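You operate a simulated robot arm through the tools that you are given. There is no shell and no other tool.

You are at the controls of a simulated two-armed robot. One attempt, no reset.

JOB
Fit the orange segment and the grey guide block, and lock both.
Fine: segment on the hub, grey star knob loosened before and tightened after; block on the track, then push the green pull pin down.
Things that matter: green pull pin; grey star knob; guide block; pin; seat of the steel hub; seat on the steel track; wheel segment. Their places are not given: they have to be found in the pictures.

The check looks at the end state, three seconds after you hand in, the way a careful person would. Anything else that was tipped, shoved, dropped, spilled or broken makes it a failure.

ROBOT AND FRAMES
Two 7-joint arms with fingered hands on one trunk that stands fixed in place. Base frame: the origin is at the foot of the trunk, x ahead of it, y to its left, z up. Units: m, degrees, N and s.
The left shoulder is at [0.07, 0.139, 1.058], the right one opposite. With the tool pointing down near the work surface each hand reaches from about 0.46 to 0.84 m from the base axis, measured 20 degrees to its own side. Payload 3.9 kg a hand.
Tool frame (each hand has its own): the origin (TCP) lies between the finger pads and is the grasp point; the fingertips stand 0.029 m ahead of it; z points along the fingers, y is the line along which they close. The gripper opens to 0.1 m; its body begins 0.034 m behind the TCP. The gripper is a hand of 5 fingers: y runs from the thumb to the fingers, the wrist lies at [-0.015, -0.105, -0.177] in the tool frame.
Orientation is told as [roll, pitch, yaw] about the base's x, y, z axes, in that order, counted from this pose: with the fingers straight down and the wrist toward the robot, the tool's x, y and z point along [0, 1, 0], [1, 0, 0] and [0, 0, -1] of the base frame.

CONTROLS
- The arms move only by the tool step_arm. It takes "left_increments", "right_increments" or both (then of equal length, played together; a hand with none holds still); each is a list of rows, each a list of 6 numbers: the shift along the base's x, y, z in m, then the turn, a rotation vector about the base's x, y, z in degrees. In form: [[x, y, z, wx, wy, wz], ...]. A call has 1 to 20 rows; each row is the pose to reach, as a shift and turn from the pose commanded when the call began. Each row takes 0.2 s and may step no farther than 0.05 m and 8.6 degrees from the row before; otherwise, the whole call is refused. Where a pose cannot be reached the arm comes as near as it can. A force on the tool above 40 N (or 10 N above the force at the start of the call, whichever is more), or a blocked arm, ends the call early, and 0.2 s more pass. In this call time passes only in rows, and 0.2 s behind the last. It gives the time, the measured TCP pose, the force on the tool (base axes), the opening and the grip force at its end, in the units of the frame above (readings bear some noise), with the torque about the TCP (base axes, N m) and any sound that the robot's microphone picked up.
- Cameras (640 x 400 px; columns grow to the right, rows downward): "scene" is now at [0.1352, 0.0328, 1.3882]; the picture's right is [0.37, -0.93, 0.00], its down [-0.46, -0.18, -0.87] and it looks along [0.81, 0.32, -0.49] (base axes); focal length 319 px, centre (320, 200). "left" rides on the left gripper at [-0.066, -0.086, -0.121] in its tool frame; the picture's right is [-0.76, -0.31, 0.58], its down [0.59, -0.70, 0.40] and it looks along [0.28, 0.64, 0.71] (tool axes); focal length 247 px, centre (320, 200). "right" rides on the right gripper at [0.066, -0.086, -0.121] in its tool frame; the picture's right is [-0.76, 0.31, -0.58], its down [-0.59, -0.70, 0.40] and it looks along [-0.28, 0.64, 0.71] (tool axes); focal length 247 px, centre (320, 200).
- snapshot(camera): a new picture of that camera. No time passes.
- move_column(by): slides the trunk up (or, below 0, down) by that many m; the arms and the scene camera ride with it, the base frame stays. It gives what a move gives, with no picture.
- move_fingers(index, middle, ring, little, thumb_bend, thumb_turn, hand): sets how far each is bent, from 0 (flat) to 1 (curled in); at 0.3 the hand is open as for a grip, at 0.7 the pads meet at the TCP. One left out holds its place. A second passes; each finger stops where it meets its share of the squeeze, and holds until it gets a number again. It is the only way to open and close the hand. It gives what a move gives, with no picture; readings hold the bend of each and the force on index, middle, ring, little, thumb and palm. thumb_turn goes from beside the hand (0) to across from the fingers (1), as for a grip.
- turn_head(pan, tilt): turns the head with the scene camera to pan (to the left, within 86 degrees either way) and tilt (down, from -29 to 69), counted from straight ahead of the robot. It gives what a move gives.
- pixel_to_xyz(camera, pixels): for up to 12 pixels [column, row] of the newest picture of that camera ("zoom" is the newest enlarged one), the place [x, y, z] in the base frame of the surface seen there, good to about 0.002 m. No time passes.
- inspect(camera, box): a new picture of the part [left, top, right, bottom] of that camera's present view, enlarged. No time passes.
- hand_in(): hands the job in; it is judged then, once.

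Leave the grippers open and the arms clear of the work at the hand-in unless told otherwise.

The tools are called after ">>>" as name(argument=value, ...) on one line, values as JSON. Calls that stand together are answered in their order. step_arm: Moves the arms, as the interface text tells. Its arguments: {"type":"object","properties":{"left_increments":{"type":"array","items":{"type":"array","items":{"type":"number"}}},"right_increments":{"type":"array","items":{"type":"array","items":{"type":"number"}}}},"required":[]} The other tools are called the same way: move_column (by) moves the trunk up or down; move_fingers (index, middle, ring, little, thumb_bend, thumb_turn, hand) moves the fingers one by one; turn_head (pan, tilt) turns the head that bears the scene camera; snapshot (camera) takes a picture; pixel_to_xyz (camera, pixels) gives the place of the surface under pixels of a picture; inspect (camera, box) takes an enlarged picture of a part of a camera's view; hand_in () hands the job in.

At the start:

```text
time: 0.0
left_position: [0.4047, 0.3618, 1.2395]
left_orientation: [0.0, 0.0, 20.9]
left_contact_force: [0.4, -0.1, 0.2]
left_wrist_torque: [-0.03, -0.02, 0.01]
left_opening: 0.0998
left_gripper_force: 0.0
left_shape: jaw
left_bend: [0.3, 0.3, 0.3, 0.3, 0.3, 0.98]
left_finger forces: [0.0, 0.0, 0.0, 0.0, 0.1, 0.0]
right_position: [0.4321, 0.0001, 1.224]
right_orientation: [0.0, -0.1, 21.0]
right_contact_force: [-0.7, 0.7, 0.3]
right_wrist_torque: [-0.01, -0.01, -0.02]
right_opening: 0.1
right_gripper_force: 0.0
right_shape: jaw
right_bend: [0.3, 0.3, 0.3, 0.3, 0.3, 0.98]
right_finger forces: [0.0, 0.0, 0.1, 0.0, 0.1, 0.0]
trunk travel left (down, up): [-0.7, 0.14]
head pan, tilt (commanded): [21.9, 29.6]
```

scene: 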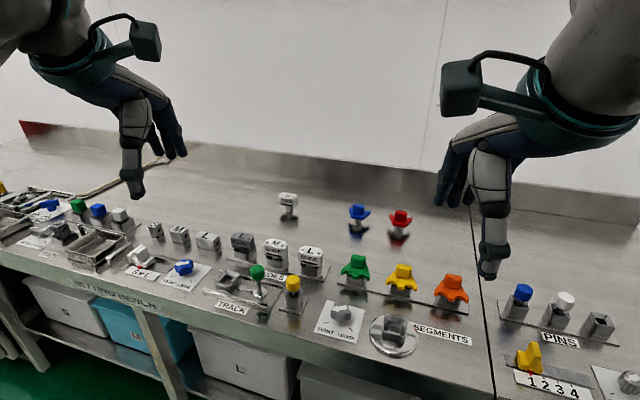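
right: 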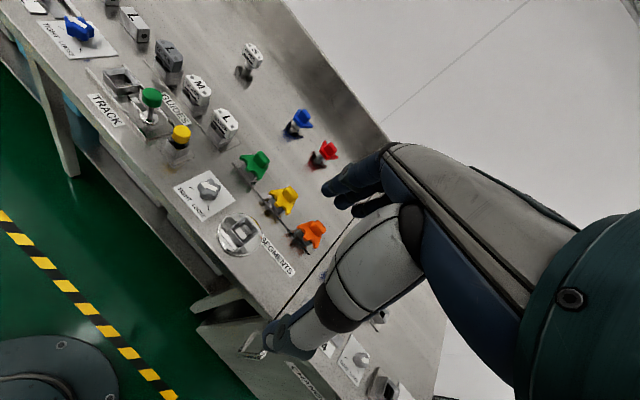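
left: 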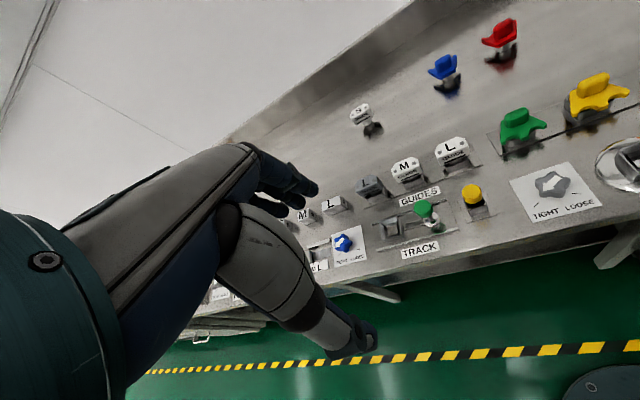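

I see a workbench with a row of parts: guides, a track with a green pin, a grey star knob on a "TIGHT LOOSE" plate, a round steel hub and segments. I'll enlarge the relevant areas first.

>>> inspect(camera="scene", box=[200, 220, 360, 320])

>>> inspect(camera="scene", box=[310, 240, 490, 360])

>>> inspect(camera="scene", box=[0, 180, 220, 320])

>>> inspect(camera="scene", box=[480, 270, 640, 400])

```text
4.00 times, centred on (280, 270) of scene
```

zoom: 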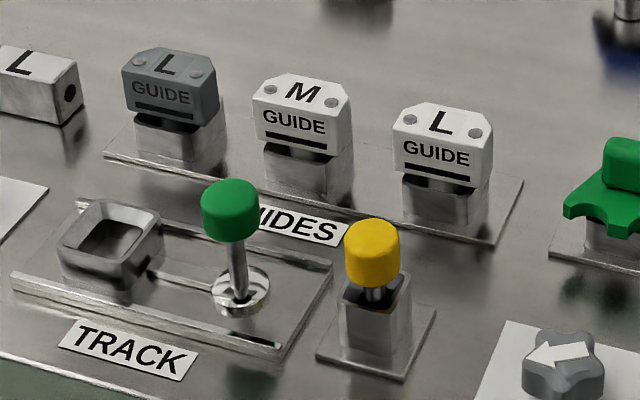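

```text
3.33 times, centred on (400, 300) of scene
```

zoom: 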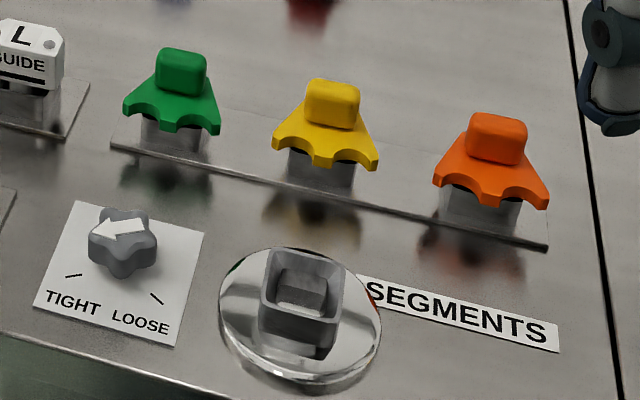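

```text
2.86 times, centred on (110, 250) of scene
```

zoom: 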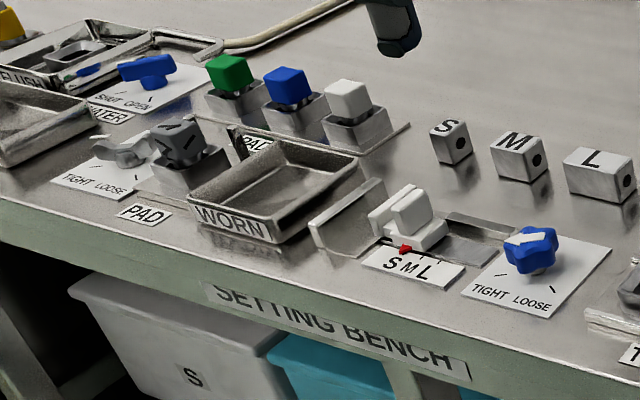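

```text
3.08 times, centred on (560, 335) of scene
```

zoom: 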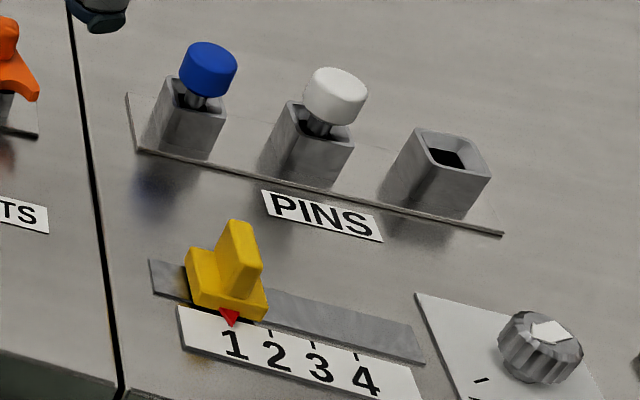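

Next I'll measure the main things: the hub, knob, segment, guide, track and pins.

>>> snapshot(camera="scene")

>>> pixel_to_xyz(camera="scene", pixels=[[450, 279], [450, 294], [394, 326], [410, 345], [341, 311], [330, 335], [242, 236], [242, 244], [227, 277], [257, 271], [293, 282], [231, 308]])

```text
taken
```

scene: 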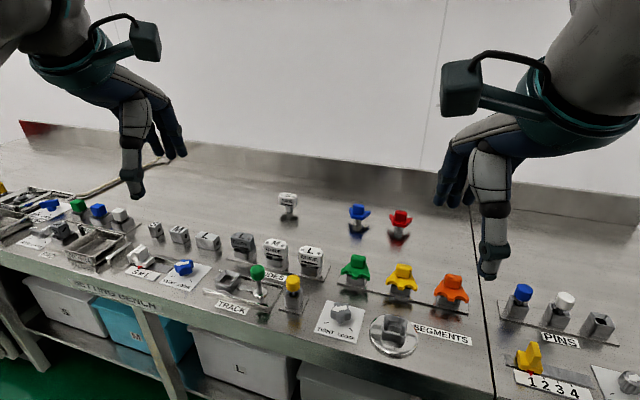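

```text
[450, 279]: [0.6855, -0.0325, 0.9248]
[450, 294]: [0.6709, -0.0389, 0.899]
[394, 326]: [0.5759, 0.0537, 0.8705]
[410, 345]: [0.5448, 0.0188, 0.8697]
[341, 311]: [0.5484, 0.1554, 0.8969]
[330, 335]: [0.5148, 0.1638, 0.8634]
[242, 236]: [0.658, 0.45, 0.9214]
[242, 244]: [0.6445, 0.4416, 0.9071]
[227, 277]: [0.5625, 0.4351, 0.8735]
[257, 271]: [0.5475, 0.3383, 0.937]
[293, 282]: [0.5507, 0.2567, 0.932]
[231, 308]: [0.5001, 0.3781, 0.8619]
```

Bench surface is about z=0.86. I'll zoom more tightly on each fixture.

>>> inspect(camera="scene", box=[205, 255, 285, 305])

>>> inspect(camera="scene", box=[315, 290, 375, 345])

>>> inspect(camera="scene", box=[360, 305, 430, 360])

>>> inspect(camera="scene", box=[420, 265, 480, 320])

>>> inspect(camera="scene", box=[220, 225, 270, 270])

```text
8.00 times, centred on (245, 280) of scene
```

zoom: 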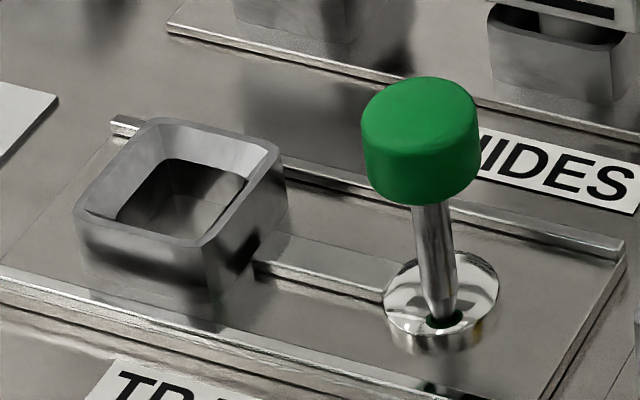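

```text
7.27 times, centred on (345, 318) of scene
```

zoom: 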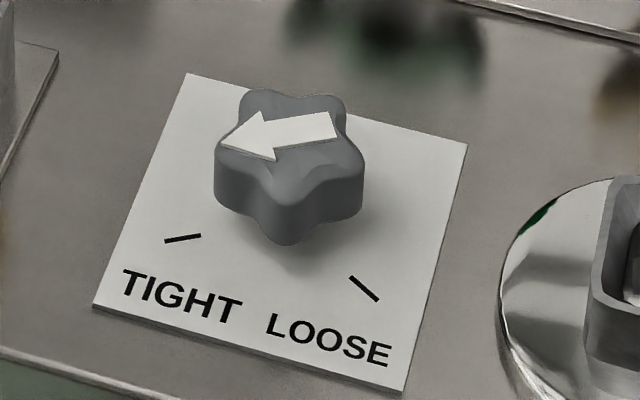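

```text
7.27 times, centred on (395, 332) of scene
```

zoom: 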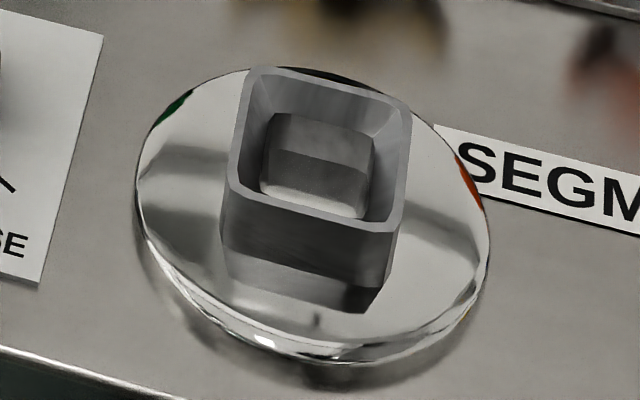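

```text
7.27 times, centred on (450, 292) of scene
```

zoom: 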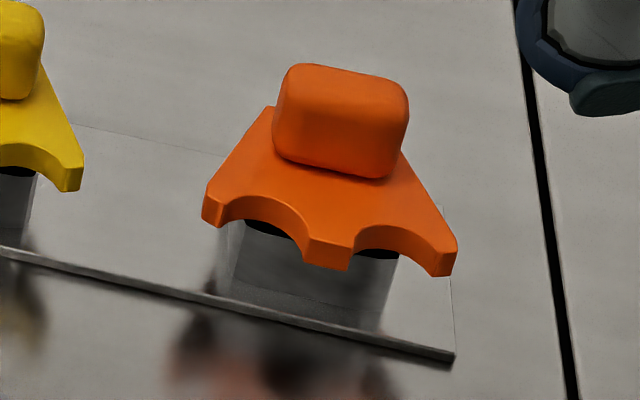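

```text
8.89 times, centred on (245, 248) of scene
```

zoom: 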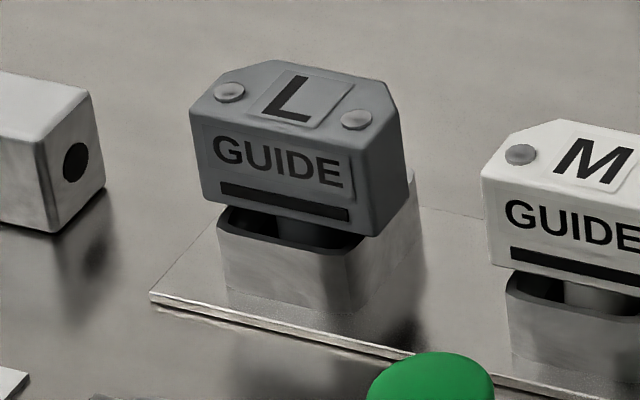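

The arrow on the grey star knob seems to point at TIGHT. I'll measure the marks, the knob and the hub from a zoomed view.

>>> inspect(camera="scene", box=[315, 290, 375, 345])

>>> pixel_to_xyz(camera="zoom", pixels=[[167, 241], [199, 236], [352, 278], [378, 299], [190, 76], [465, 146], [402, 390], [95, 306], [222, 147], [335, 128], [290, 165], [285, 240]])

```text
7.27 times, centred on (345, 318) of scene
```

zoom: 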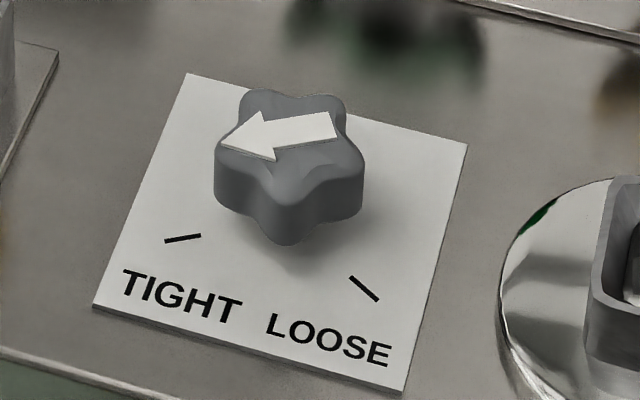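

```text
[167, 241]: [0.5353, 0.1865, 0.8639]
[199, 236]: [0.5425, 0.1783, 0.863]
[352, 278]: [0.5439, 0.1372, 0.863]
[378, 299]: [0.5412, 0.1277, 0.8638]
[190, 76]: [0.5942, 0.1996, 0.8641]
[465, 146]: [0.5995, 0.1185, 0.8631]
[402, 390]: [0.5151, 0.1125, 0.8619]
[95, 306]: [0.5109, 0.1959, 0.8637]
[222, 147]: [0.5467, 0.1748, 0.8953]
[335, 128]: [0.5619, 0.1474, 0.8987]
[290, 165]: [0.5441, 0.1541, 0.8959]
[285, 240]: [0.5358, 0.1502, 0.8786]
```

Arrow direction is about 120° in the base frame and TIGHT is about 123°, so the knob is tight. LOOSE is near 242°, so loosening is about 120° counter-clockwise seen from above. Next I'll look at how the hands are built.

>>> inspect(camera="scene", box=[420, 40, 640, 290])

>>> inspect(camera="scene", box=[20, 0, 220, 210])

>>> inspect(camera="left", box=[300, 80, 640, 290])

>>> inspect(camera="right", box=[60, 30, 360, 280])

```text
1.60 times, centred on (530, 165) of scene
```

zoom: 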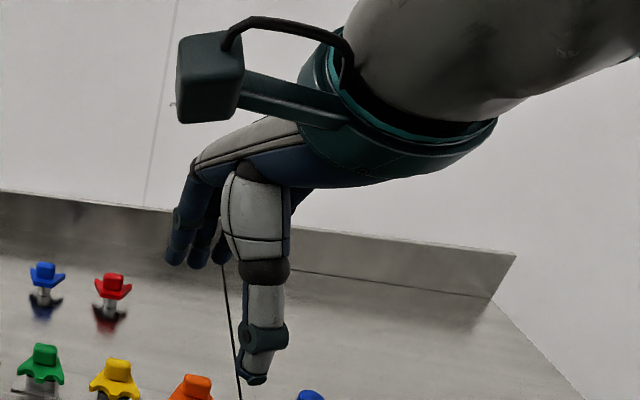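

```text
1.90 times, centred on (120, 105) of scene
```

zoom: 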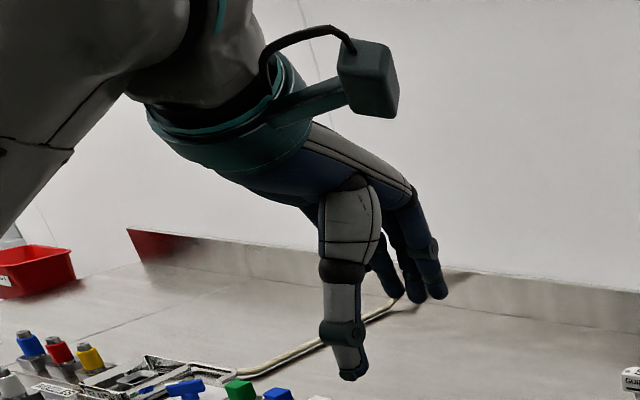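

```text
1.88 times, centred on (470, 185) of left
```

zoom: 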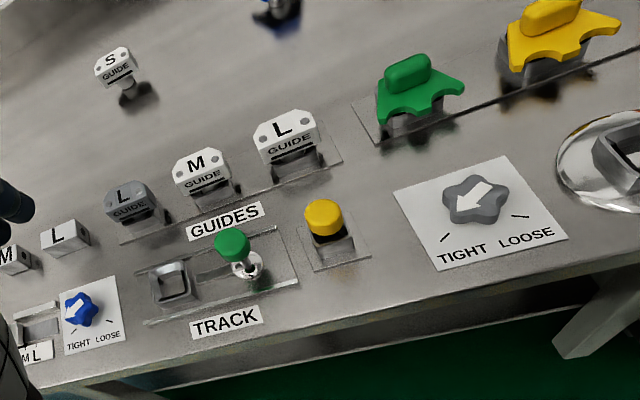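

```text
1.60 times, centred on (210, 155) of right
```

zoom: 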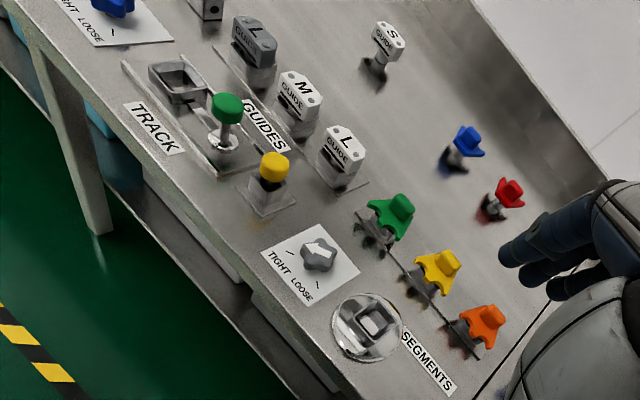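

The hands are clear: thumb toward the robot and fingers on the far side. Next I'll measure the hub funnel corners and the orange segment in zoomed views.

>>> inspect(camera="scene", box=[360, 305, 430, 360])

>>> pixel_to_xyz(camera="zoom", pixels=[[260, 75], [403, 108], [237, 188], [388, 225], [320, 88], [240, 130], [398, 165], [310, 212], [318, 165], [175, 215], [440, 215], [320, 195]])

>>> inspect(camera="scene", box=[420, 265, 480, 320])

>>> pixel_to_xyz(camera="zoom", pixels=[[297, 72], [395, 90], [283, 150], [385, 168], [342, 82], [206, 208], [448, 262], [328, 262], [270, 110], [235, 270], [330, 290], [340, 205]])

```text
7.27 times, centred on (395, 332) of scene
```

zoom: 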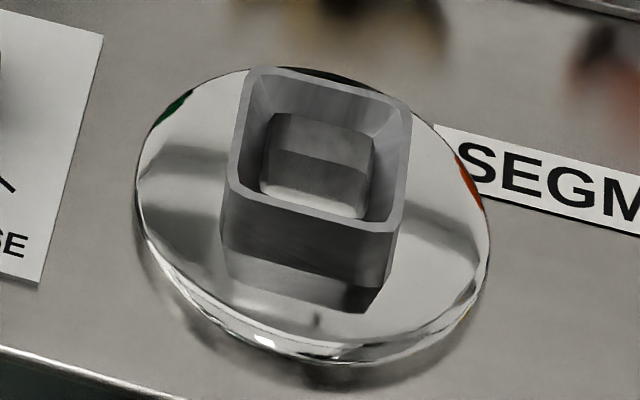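

```text
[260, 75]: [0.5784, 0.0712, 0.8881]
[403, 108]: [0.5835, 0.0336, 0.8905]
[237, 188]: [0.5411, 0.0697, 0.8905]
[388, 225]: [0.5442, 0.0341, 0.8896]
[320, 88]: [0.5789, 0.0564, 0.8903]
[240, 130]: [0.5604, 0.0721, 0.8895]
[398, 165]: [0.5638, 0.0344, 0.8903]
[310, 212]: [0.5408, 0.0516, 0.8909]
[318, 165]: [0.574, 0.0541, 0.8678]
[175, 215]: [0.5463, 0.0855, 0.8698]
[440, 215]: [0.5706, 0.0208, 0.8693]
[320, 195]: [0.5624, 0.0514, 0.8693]
```

```text
7.27 times, centred on (450, 292) of scene
```

zoom: 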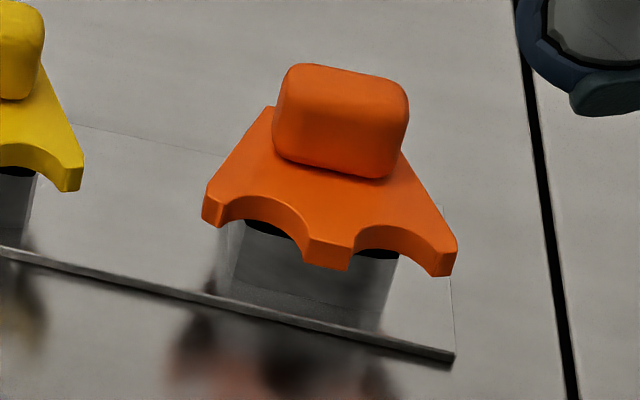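

```text
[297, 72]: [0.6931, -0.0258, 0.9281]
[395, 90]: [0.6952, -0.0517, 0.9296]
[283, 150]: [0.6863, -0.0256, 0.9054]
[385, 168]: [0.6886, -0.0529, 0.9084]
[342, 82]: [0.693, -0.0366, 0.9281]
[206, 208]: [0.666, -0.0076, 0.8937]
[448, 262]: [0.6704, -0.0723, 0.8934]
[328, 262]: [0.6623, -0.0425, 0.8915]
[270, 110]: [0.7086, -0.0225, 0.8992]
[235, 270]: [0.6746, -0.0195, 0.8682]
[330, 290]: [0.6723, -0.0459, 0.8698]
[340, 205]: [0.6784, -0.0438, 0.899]
```

Funnel rim is at z≈0.890 with its centre near (0.562, 0.0525). I'll check where the fingertips lie relative to the TCP by measuring points on the hands.

>>> inspect(camera="scene", box=[430, 110, 540, 290])

>>> pixel_to_xyz(camera="zoom", pixels=[[250, 365], [255, 340], [240, 200], [60, 190], [95, 195], [125, 180], [90, 80], [150, 120]])

```text
2.22 times, centred on (485, 200) of scene
```

zoom: 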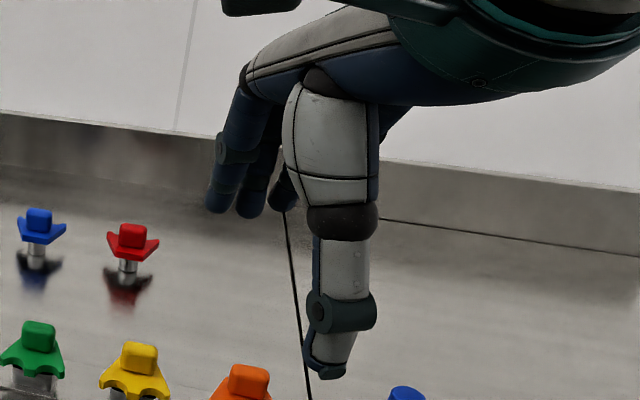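

```text
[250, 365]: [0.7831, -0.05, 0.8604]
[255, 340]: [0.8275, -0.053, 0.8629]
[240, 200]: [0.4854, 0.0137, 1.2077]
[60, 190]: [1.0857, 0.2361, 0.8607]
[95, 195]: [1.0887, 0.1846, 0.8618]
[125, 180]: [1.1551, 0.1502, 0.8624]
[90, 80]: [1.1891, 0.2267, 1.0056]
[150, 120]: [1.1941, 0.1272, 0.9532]
```

The zoom box was widened, so I'll redo the readings with the right zoom pixels: thumb tip at (330,370), fingertips at (218,205), (248,212) and (283,205).

>>> pixel_to_xyz(camera="zoom", pixels=[[330, 372], [335, 345], [345, 310], [350, 260], [218, 207], [248, 213], [283, 205], [230, 150], [330, 140], [240, 90]])

>>> inspect(camera="right", box=[240, 130, 460, 380])

```text
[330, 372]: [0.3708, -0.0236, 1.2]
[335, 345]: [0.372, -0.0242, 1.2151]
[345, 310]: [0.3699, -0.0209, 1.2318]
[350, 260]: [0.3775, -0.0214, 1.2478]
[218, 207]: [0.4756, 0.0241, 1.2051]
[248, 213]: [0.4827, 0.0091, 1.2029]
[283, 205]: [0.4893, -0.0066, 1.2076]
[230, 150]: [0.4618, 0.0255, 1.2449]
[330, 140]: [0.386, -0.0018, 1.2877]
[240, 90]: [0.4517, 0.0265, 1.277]
```

```text
1.60 times, centred on (350, 255) of right
```

zoom: 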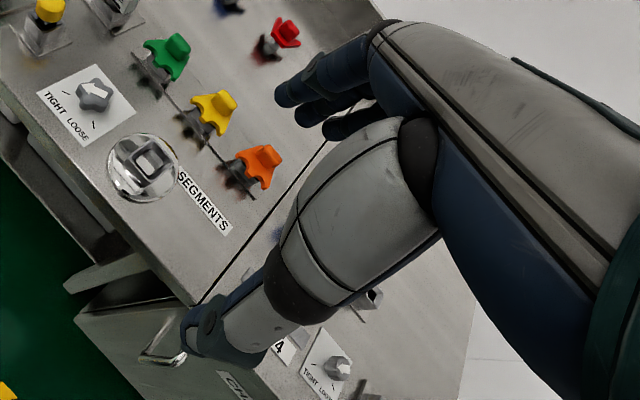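

Thumb is at tool y≈-0.06, x≈0, with index and middle straddling x=0 opposite it and ring/little off to the side. Now I'll measure the grey guide and the track seat.

>>> inspect(camera="scene", box=[220, 225, 270, 270])

>>> pixel_to_xyz(camera="zoom", pixels=[[195, 105], [365, 135], [240, 72], [385, 90], [300, 95], [200, 190], [370, 230], [285, 150], [225, 230], [340, 250], [155, 298], [400, 110]])

>>> inspect(camera="scene", box=[205, 255, 285, 305])

>>> pixel_to_xyz(camera="zoom", pixels=[[152, 124], [270, 148], [82, 218], [205, 245], [210, 135], [115, 170], [240, 195], [140, 232], [185, 200], [420, 90], [440, 320], [25, 250]])

```text
8.89 times, centred on (245, 248) of scene
```

zoom: 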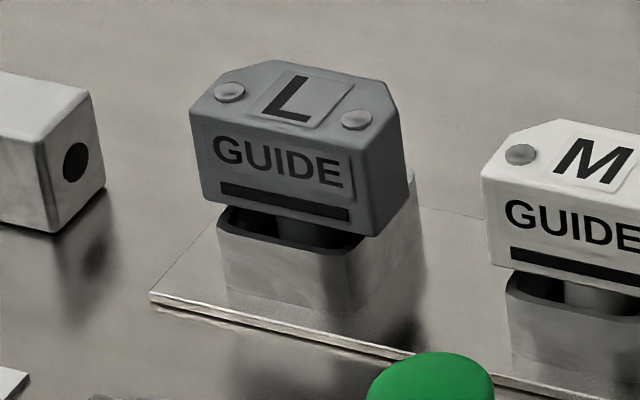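

```text
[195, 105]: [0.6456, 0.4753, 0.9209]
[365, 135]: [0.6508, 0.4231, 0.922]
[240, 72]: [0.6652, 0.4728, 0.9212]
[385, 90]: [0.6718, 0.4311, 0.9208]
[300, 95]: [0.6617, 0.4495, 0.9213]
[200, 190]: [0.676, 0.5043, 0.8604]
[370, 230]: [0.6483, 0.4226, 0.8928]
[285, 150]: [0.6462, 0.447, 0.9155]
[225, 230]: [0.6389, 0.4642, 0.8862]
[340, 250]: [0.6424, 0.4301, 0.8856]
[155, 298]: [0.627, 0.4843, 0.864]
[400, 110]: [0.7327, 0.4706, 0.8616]
```

```text
8.00 times, centred on (245, 280) of scene
```

zoom: 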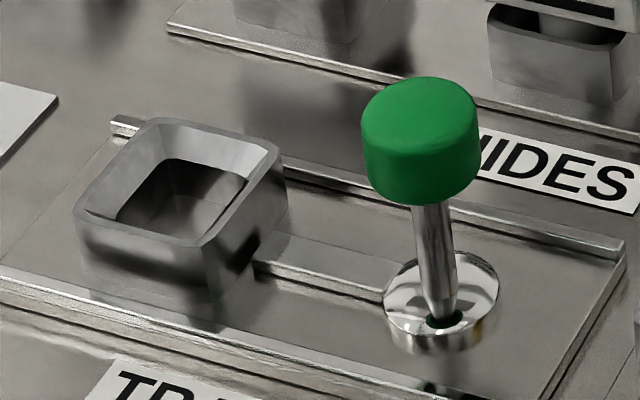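

```text
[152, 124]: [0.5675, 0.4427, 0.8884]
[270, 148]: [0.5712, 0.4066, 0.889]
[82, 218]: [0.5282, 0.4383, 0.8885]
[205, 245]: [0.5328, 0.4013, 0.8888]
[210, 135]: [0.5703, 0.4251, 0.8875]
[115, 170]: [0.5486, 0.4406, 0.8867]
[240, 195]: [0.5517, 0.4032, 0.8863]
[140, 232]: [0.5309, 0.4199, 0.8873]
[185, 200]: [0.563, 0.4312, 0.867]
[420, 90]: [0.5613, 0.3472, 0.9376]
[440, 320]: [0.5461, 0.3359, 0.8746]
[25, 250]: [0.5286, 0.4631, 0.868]
```

Everything sits at about 4–7° yaw. Track funnel centre is ≈(0.550,0.422), rim z 0.888. The grey guide body is ≈(0.659,0.449), z 0.893–0.921. I'll move the right hand out to the right and bring the left hand above the grey knob, high up at z≈1.05, with yaw near -24.

>>> step_arm(left_increments=[[0.0168, -0.0228, -0.0211, 0, 0, -5], [0.0335, -0.0455, -0.0421, 0, 0, -10], [0.0503, -0.0683, -0.0632, 0, 0, -15], [0.0671, -0.091, -0.0842, 0, 0, -20], [0.0838, -0.1138, -0.1053, 0, 0, -25], [0.1006, -0.1365, -0.1263, 0, 0, -30], [0.1174, -0.1593, -0.1474, 0, 0, -35], [0.1341, -0.182, -0.1684, 0, 0, -40], [0.1509, -0.2048, -0.1895, 0, 0, -45]], right_increments=[[0, -0.025, 0, 0, 0, 0], [0, -0.05, 0, 0, 0, 0], [0, -0.075, 0, 0, 0, 0], [0, -0.1, 0, 0, 0, 0], [0, -0.125, 0, 0, 0, 0], [0, -0.15, 0, 0, 0, 0], [0, -0.175, 0, 0, 0, 0], [0, -0.2, 0, 0, 0, 0], [0, -0.225, 0, 0, 0, 0]])

>>> snapshot(camera="scene")

>>> snapshot(camera="left")

```text
time: 2.0
left_position: [0.5546, 0.1503, 1.0531]
left_orientation: [0.4, -0.1, -24.0]
left_contact_force: [0.0, -0.6, -0.2]
left_wrist_torque: [0.06, 0.0, 0.01]
left_opening: 0.0999
left_gripper_force: 0.0
left_shape: jaw
left_bend: [0.3, 0.3, 0.3, 0.3, 0.3, 0.98]
left_finger forces: [0.1, 0.0, 0.0, 0.1, 0.0, 0.0]
right_position: [0.4004, -0.1404, 1.1854]
right_orientation: [0.4, -0.5, 19.5]
right_contact_force: [-0.2, -0.9, -0.2]
right_wrist_torque: [0.06, -0.04, 0.02]
right_opening: 0.0997
right_gripper_force: 0.1
right_shape: jaw
right_bend: [0.3, 0.3, 0.3, 0.3, 0.3, 0.98]
right_finger forces: [0.1, 0.1, 0.0, 0.1, 0.0, 0.0]
right hand out of reach, approached as far as the arm can: row 4, 5, 6, 7, 8, 9
trunk travel left (down, up): [-0.7, 0.14]
head pan, tilt (commanded): [21.9, 29.6]
```

```text
taken
```

scene: 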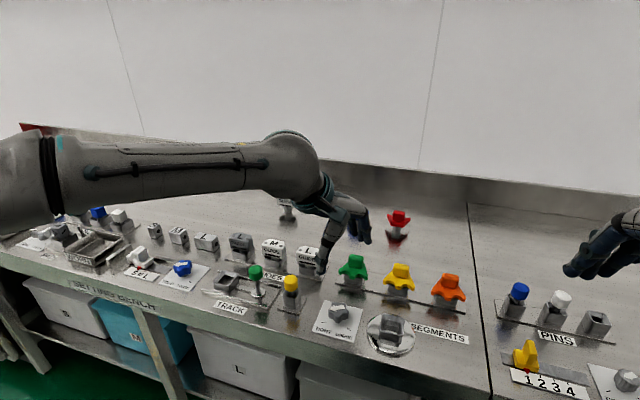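

```text
taken
```

left: 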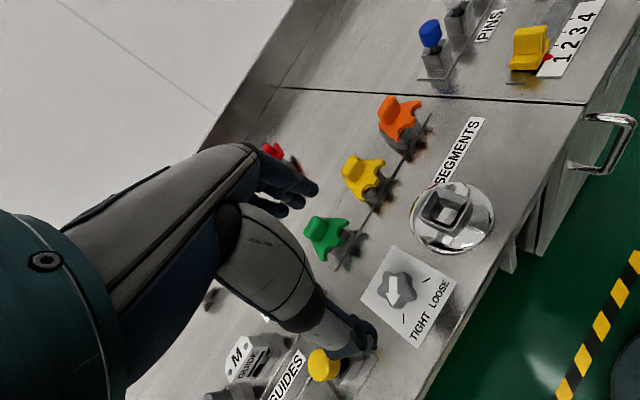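

The left hand is above the knob at yaw -24. I'll zoom the left camera on the knob and hub for better centre estimates.

>>> inspect(camera="left", box=[350, 240, 460, 350])

>>> inspect(camera="left", box=[400, 170, 500, 260])

```text
3.64 times, centred on (405, 295) of left
```

zoom: 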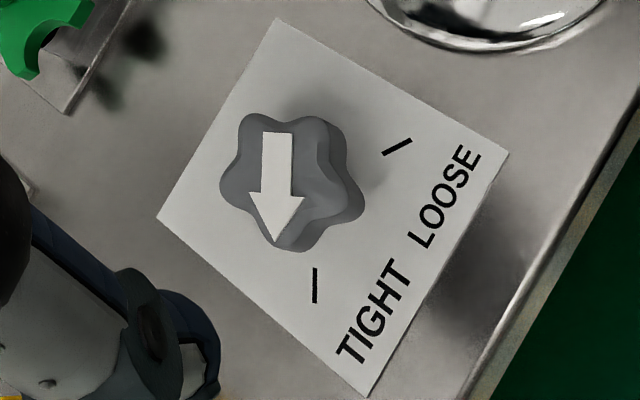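

```text
4.44 times, centred on (450, 215) of left
```

zoom: 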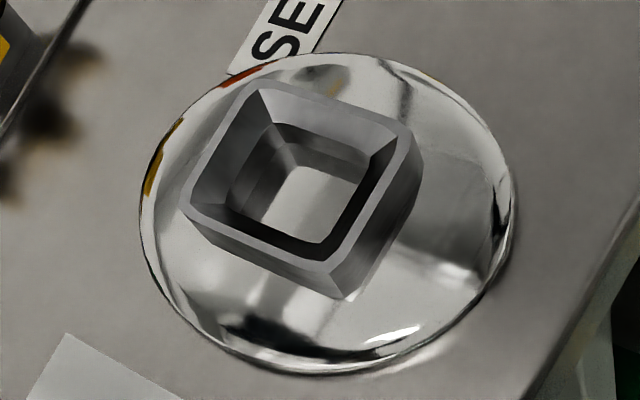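

I'll measure rim points of the hub funnel in this zoom, then re-zoom to the knob.

>>> pixel_to_xyz(camera="zoom", pixels=[[252, 90], [330, 106], [402, 132], [380, 205], [338, 262], [262, 240], [190, 203], [215, 150], [310, 205], [150, 180], [510, 200], [330, 372]])

>>> inspect(camera="left", box=[350, 240, 460, 350])

>>> pixel_to_xyz(camera="zoom", pixels=[[276, 134], [274, 240], [257, 118], [320, 122], [225, 190], [335, 200], [285, 228], [315, 270], [313, 300], [410, 140], [385, 153], [275, 185]])

```text
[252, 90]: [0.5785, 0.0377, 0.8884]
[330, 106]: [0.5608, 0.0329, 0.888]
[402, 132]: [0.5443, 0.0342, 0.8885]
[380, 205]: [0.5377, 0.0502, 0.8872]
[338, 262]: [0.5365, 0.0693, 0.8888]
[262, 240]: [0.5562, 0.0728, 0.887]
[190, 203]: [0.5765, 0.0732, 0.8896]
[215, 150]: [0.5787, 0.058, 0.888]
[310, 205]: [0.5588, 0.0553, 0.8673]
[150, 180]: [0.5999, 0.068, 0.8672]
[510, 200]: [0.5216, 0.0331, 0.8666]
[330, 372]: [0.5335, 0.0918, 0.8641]
```

```text
3.64 times, centred on (405, 295) of left
```

zoom: 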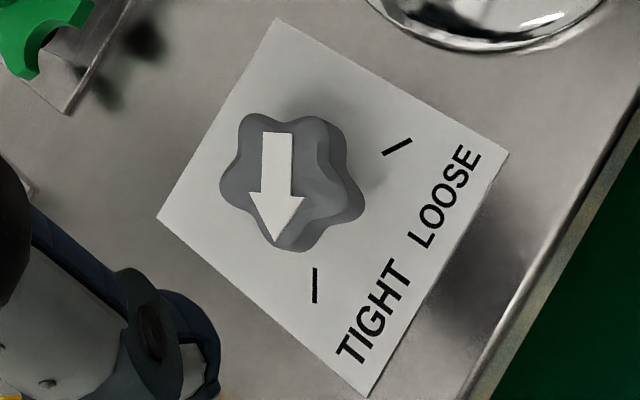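

```text
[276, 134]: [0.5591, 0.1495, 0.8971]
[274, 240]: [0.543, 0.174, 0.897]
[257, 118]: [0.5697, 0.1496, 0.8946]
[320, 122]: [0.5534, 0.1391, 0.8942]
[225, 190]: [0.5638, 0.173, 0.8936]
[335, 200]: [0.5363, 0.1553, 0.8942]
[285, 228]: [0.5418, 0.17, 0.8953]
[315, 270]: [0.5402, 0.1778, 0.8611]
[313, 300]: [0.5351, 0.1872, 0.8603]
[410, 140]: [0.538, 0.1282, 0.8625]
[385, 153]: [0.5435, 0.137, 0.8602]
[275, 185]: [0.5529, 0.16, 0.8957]
```

Knob centre is ≈(0.554,0.157), top z 0.896, with a lobe at about -24°. Before approaching, I'll try the finger shapes in free air: ring and little flat, the others partly closed.

>>> move_fingers(hand="left", ring=0, little=0, index=0.55, middle=0.55, thumb_bend=0.55)

>>> inspect(camera="scene", box=[260, 150, 400, 300])

>>> snapshot(camera="left")

```text
time: 3.0
left_position: [0.5557, 0.156, 1.051]
left_orientation: [-0.1, 0.0, -24.0]
left_contact_force: [0.0, 0.0, 0.1]
left_wrist_torque: [-0.02, 0.02, -0.05]
left_opening: 0.0378
left_gripper_force: 0.1
left_shape: fingers
left_bend: [0.55, 0.55, 0.0, 0.0, 0.55, 0.98]
left_finger forces: [0.0, 0.0, 0.1, 0.0, 0.0, 0.1]
right_position: [0.4028, -0.1338, 1.1852]
right_orientation: [0.0, -0.3, 19.3]
right_contact_force: [0.2, -0.4, -1.1]
right_wrist_torque: [0.02, -0.02, -0.03]
right_opening: 0.0999
right_gripper_force: 0.0
right_shape: jaw
right_bend: [0.3, 0.3, 0.3, 0.3, 0.3, 0.98]
right_finger forces: [0.0, 0.0, 0.0, 0.0, 0.1, 0.0]
trunk travel left (down, up): [-0.7, 0.14]
head pan, tilt (commanded): [21.9, 29.6]
```

```text
2.67 times, centred on (330, 225) of scene
```

zoom: 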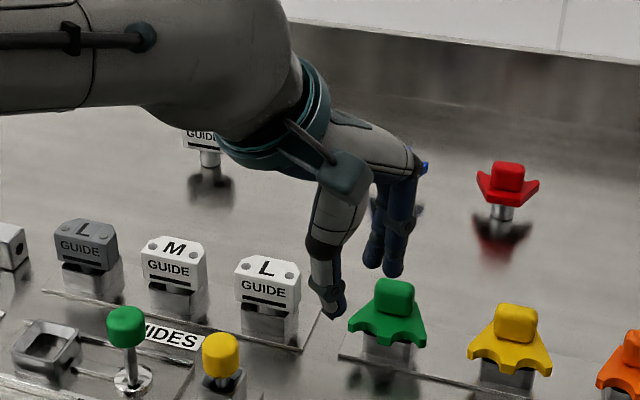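

```text
taken
```

left: 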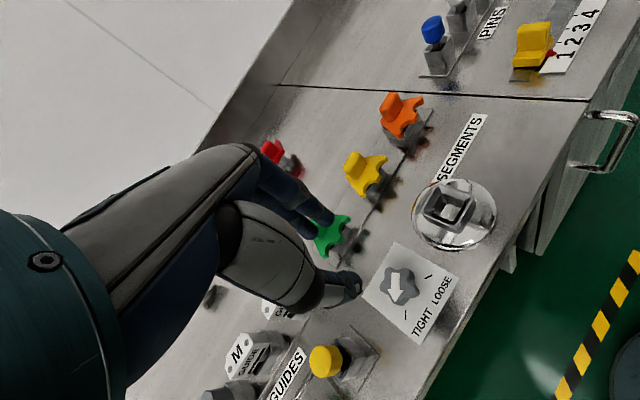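

The opening is 0.038 at bend 0.55, so about 0.063 at 0.45. I'll check the height of the flat fingers (blue tip at zoom (425,167)) and the curled tips.

>>> pixel_to_xyz(camera="zoom", pixels=[[424, 167], [392, 268], [370, 258], [332, 308], [405, 200], [330, 230]])

```text
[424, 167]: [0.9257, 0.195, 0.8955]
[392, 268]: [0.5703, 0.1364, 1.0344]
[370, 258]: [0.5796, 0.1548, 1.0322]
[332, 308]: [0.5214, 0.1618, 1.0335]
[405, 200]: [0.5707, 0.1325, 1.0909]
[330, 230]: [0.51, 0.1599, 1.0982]
```

That blue bit was a distant part, not a finger. I'll try curling ring and little fully so they stay compact, and look.

>>> move_fingers(hand="left", ring=1, little=1, index=0.45, middle=0.45, thumb_bend=0.45)

>>> inspect(camera="scene", box=[260, 150, 400, 300])

>>> snapshot(camera="right")

```text
time: 4.0
left_position: [0.5553, 0.156, 1.0509]
left_orientation: [-0.1, 0.1, -24.0]
left_contact_force: [-1.1, -0.5, -0.4]
left_wrist_torque: [0.01, -0.01, -0.01]
left_opening: 0.062
left_gripper_force: 0.0
left_shape: fingers
left_bend: [0.45, 0.45, 1.0, 1.0, 0.45, 0.98]
left_finger forces: [0.1, 0.0, 0.0, 0.1, 0.0, 0.0]
right_position: [0.403, -0.1336, 1.1862]
right_orientation: [0.1, -0.4, 19.4]
right_contact_force: [0.4, 0.2, -0.7]
right_wrist_torque: [0.01, -0.04, 0.0]
right_opening: 0.0999
right_gripper_force: 0.1
right_shape: jaw
right_bend: [0.3, 0.3, 0.3, 0.3, 0.3, 0.98]
right_finger forces: [0.0, 0.0, 0.0, 0.0, 0.0, 0.1]
trunk travel left (down, up): [-0.7, 0.14]
head pan, tilt (commanded): [21.9, 29.6]
```

```text
2.67 times, centred on (330, 225) of scene
```

zoom: 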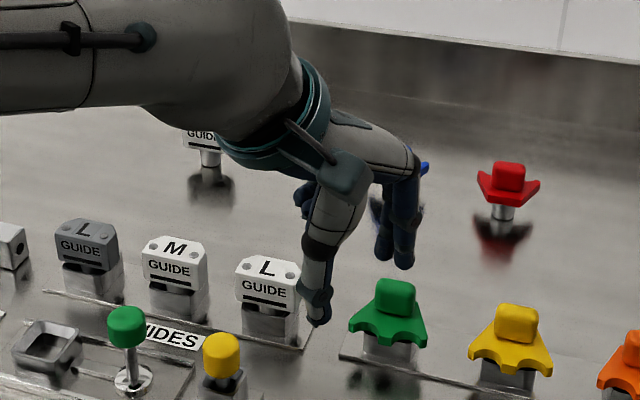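

```text
taken
```

right: 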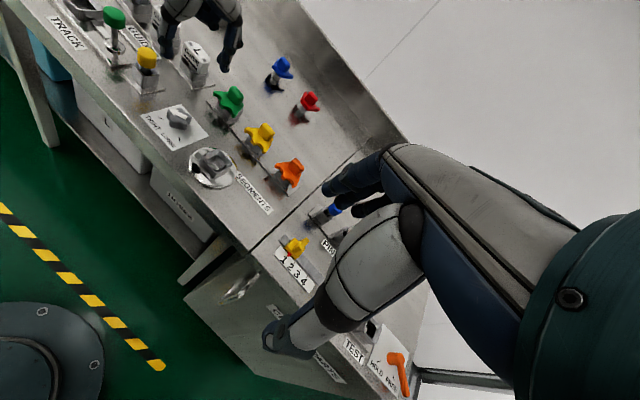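

The right camera sees the left hand at about (205,30). I'll zoom there, and read the place of the curled knuckle at scene zoom (303,203).

>>> pixel_to_xyz(camera="zoom", pixels=[[303, 205], [300, 190], [318, 318], [405, 262], [383, 252], [386, 290], [395, 338]])

>>> inspect(camera="right", box=[140, 0, 270, 90])

```text
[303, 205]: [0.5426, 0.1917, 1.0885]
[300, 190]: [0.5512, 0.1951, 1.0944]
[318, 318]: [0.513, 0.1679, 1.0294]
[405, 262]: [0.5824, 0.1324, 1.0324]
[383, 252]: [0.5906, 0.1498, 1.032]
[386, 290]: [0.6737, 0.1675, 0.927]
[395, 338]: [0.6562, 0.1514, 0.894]
```

```text
4.44 times, centred on (205, 45) of right
```

zoom: 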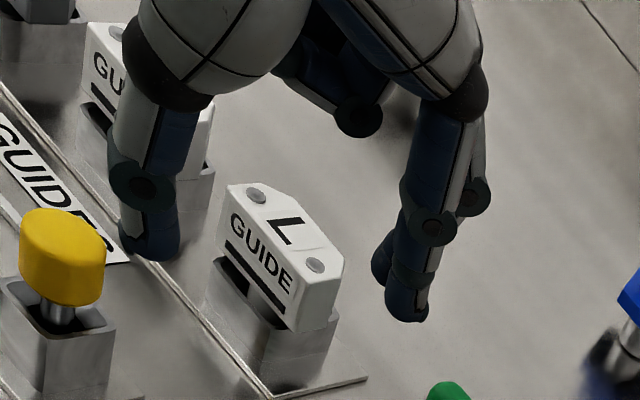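

Curled ring and little stay about 4 cm above the TCP, which is safe. Index and middle are symmetric about the TCP. I'll descend over the knob to z≈0.935 first and look.

>>> step_arm(left_increments=[[-0.001, 0, -0.03, 0, 0, 0], [-0.0016, 0, -0.06, 0, 0, 0], [-0.0016, 0, -0.09, 0, 0, 0], [-0.0016, 0, -0.115, 0, 0, 0]])

>>> inspect(camera="scene", box=[290, 220, 410, 345])

>>> snapshot(camera="left")

>>> inspect(camera="right", box=[120, 50, 260, 180])

```text
time: 5.0
left_position: [0.5556, 0.158, 0.9338]
left_orientation: [0.1, 0.0, -24.0]
left_contact_force: [0.7, -0.3, 0.0]
left_wrist_torque: [-0.03, -0.04, 0.0]
left_opening: 0.062
left_gripper_force: 0.0
left_shape: fingers
left_bend: [0.45, 0.45, 1.0, 1.0, 0.45, 0.98]
left_finger forces: [0.0, 0.1, 0.1, 0.0, 0.1, 0.0]
right_position: [0.4037, -0.1338, 1.1875]
right_orientation: [0.1, -0.4, 19.4]
right_contact_force: [-0.1, 0.5, 0.1]
right_wrist_torque: [0.0, 0.0, -0.02]
right_opening: 0.0998
right_gripper_force: 0.0
right_shape: jaw
right_bend: [0.3, 0.3, 0.3, 0.3, 0.3, 0.98]
right_finger forces: [0.1, 0.0, 0.1, 0.0, 0.1, 0.1]
trunk travel left (down, up): [-0.7, 0.14]
head pan, tilt (commanded): [21.9, 29.6]
```

```text
3.20 times, centred on (350, 282) of scene
```

zoom: 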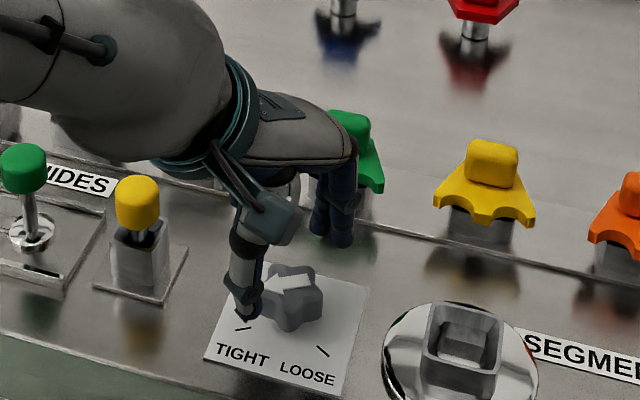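

```text
taken
```

left: 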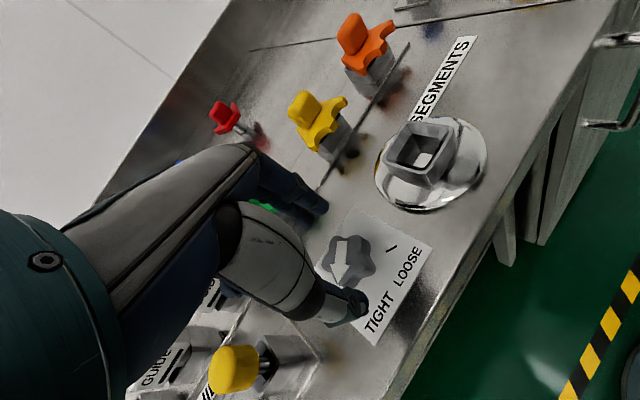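

```text
3.08 times, centred on (190, 115) of right
```

zoom: 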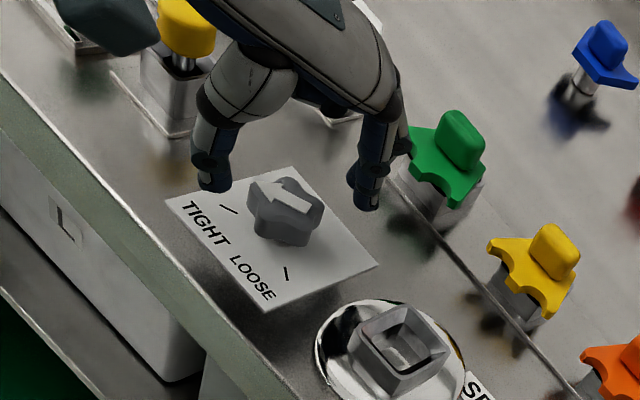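

Thumb and fingers straddle the knob well, and the green segment is clear. I'll lower the last 35 mm to TCP z≈0.900.

>>> step_arm(left_increments=[[0, 0, -0.015, 0, 0, 0], [0, 0, -0.027, 0, 0, 0], [0, 0, -0.035, 0, 0, 0]])

>>> inspect(camera="right", box=[120, 50, 260, 180])

>>> inspect(camera="left", box=[260, 160, 480, 380])

```text
time: 5.8
left_position: [0.5537, 0.158, 0.8993]
left_orientation: [0.0, 0.0, -24.0]
left_contact_force: [-0.4, 0.3, 0.3]
left_wrist_torque: [-0.01, -0.01, 0.0]
left_opening: 0.0622
left_gripper_force: 0.0
left_shape: fingers
left_bend: [0.45, 0.45, 1.0, 1.0, 0.45, 0.98]
left_finger forces: [0.1, 0.1, 0.0, 0.0, 0.0, 0.1]
right_position: [0.4032, -0.1337, 1.1859]
right_orientation: [0.0, -0.3, 19.4]
right_contact_force: [-0.8, -0.3, 0.3]
right_wrist_torque: [0.02, 0.03, 0.01]
right_opening: 0.0999
right_gripper_force: 0.2
right_shape: jaw
right_bend: [0.3, 0.3, 0.3, 0.3, 0.3, 0.98]
right_finger forces: [0.0, 0.0, 0.0, 0.0, 0.0, 0.1]
trunk travel left (down, up): [-0.7, 0.14]
head pan, tilt (commanded): [21.9, 29.6]
```

```text
3.08 times, centred on (190, 115) of right
```

zoom: 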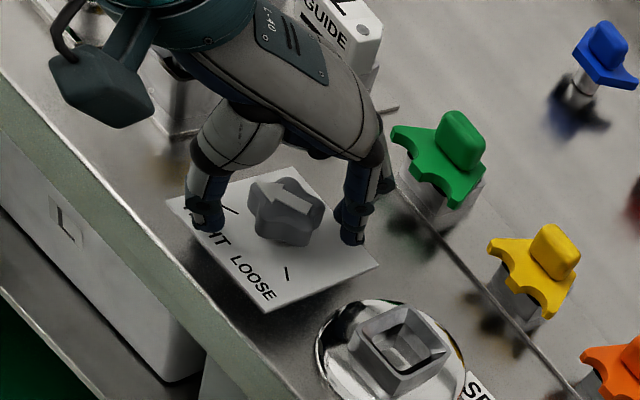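

```text
1.82 times, centred on (370, 270) of left
```

zoom: 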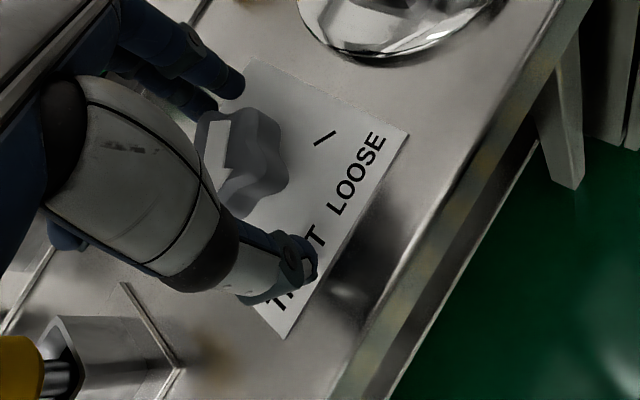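

The fingers surround the knob with no contact. Closing index, middle and thumb on it.

>>> move_fingers(hand="left", index=0.66, middle=0.66, thumb_bend=0.66)

>>> inspect(camera="right", box=[120, 50, 260, 180])

```text
time: 6.8
left_position: [0.5549, 0.1571, 0.9003]
left_orientation: [0.0, 0.0, -24.0]
left_contact_force: [5.8, -2.2, 1.2]
left_wrist_torque: [-0.03, -0.06, 0.0]
left_opening: 0.0311
left_gripper_force: 9.5
left_shape: fingers
left_bend: [0.59, 0.61, 1.0, 1.0, 0.61, 0.97]
left_finger forces: [7.7, 4.8, 0.0, 0.0, 5.7, 0.0]
right_position: [0.4033, -0.1338, 1.1847]
right_orientation: [0.1, -0.3, 19.4]
right_contact_force: [-0.1, -0.2, 0.7]
right_wrist_torque: [-0.02, -0.02, 0.02]
right_opening: 0.1
right_gripper_force: 0.0
right_shape: jaw
right_bend: [0.3, 0.3, 0.3, 0.3, 0.3, 0.98]
right_finger forces: [0.1, 0.1, 0.0, 0.0, 0.0, 0.1]
trunk travel left (down, up): [-0.7, 0.14]
head pan, tilt (commanded): [21.9, 29.6]
```

```text
3.08 times, centred on (190, 115) of right
```

zoom: 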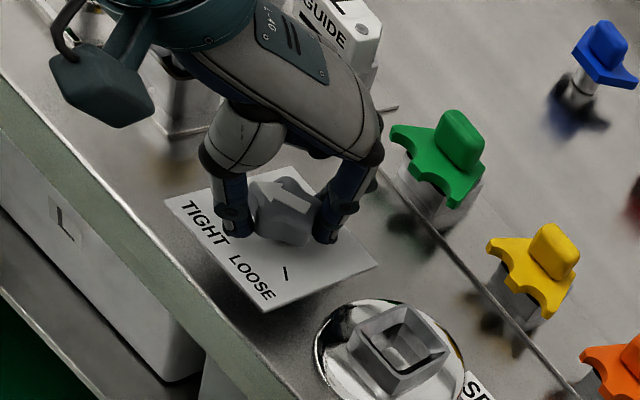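

Gripped with about 5–8 N a finger. I'll turn counter-clockwise 24° first as a test.

>>> step_arm(left_increments=[[0, 0, 0, 0, 0, 6], [0, 0, 0, 0, 0, 12], [0, 0, 0, 0, 0, 18], [0, 0, 0, 0, 0, 24]])

>>> inspect(camera="right", box=[120, 50, 260, 180])

>>> inspect(camera="scene", box=[290, 220, 410, 345])

```text
time: 7.8
left_position: [0.5562, 0.1584, 0.8995]
left_orientation: [0.0, 0.0, 0.2]
left_contact_force: [8.1, -1.1, 3.1]
left_wrist_torque: [0.01, -0.13, -0.01]
left_opening: 0.0309
left_gripper_force: 9.0
left_shape: fingers
left_bend: [0.59, 0.61, 1.0, 1.0, 0.61, 0.97]
left_finger forces: [8.2, 4.9, 0.1, 0.0, 5.2, 0.1]
right_position: [0.4046, -0.1352, 1.1851]
right_orientation: [0.0, -0.4, 19.4]
right_contact_force: [-1.2, -0.9, 0.6]
right_wrist_torque: [0.0, 0.02, -0.02]
right_opening: 0.1002
right_gripper_force: 0.0
right_shape: jaw
right_bend: [0.3, 0.3, 0.3, 0.3, 0.3, 0.98]
right_finger forces: [0.1, 0.0, 0.0, 0.1, 0.0, 0.0]
trunk travel left (down, up): [-0.7, 0.14]
head pan, tilt (commanded): [21.9, 29.6]
```

```text
3.08 times, centred on (190, 115) of right
```

zoom: 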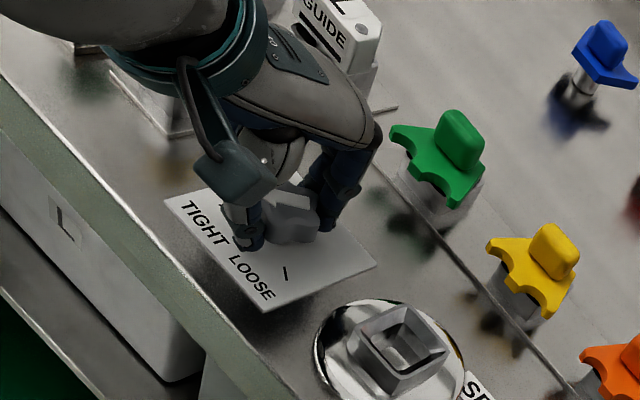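

```text
3.20 times, centred on (350, 282) of scene
```

zoom: 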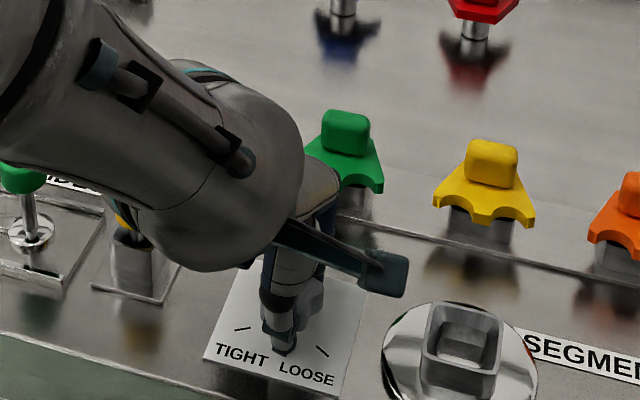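

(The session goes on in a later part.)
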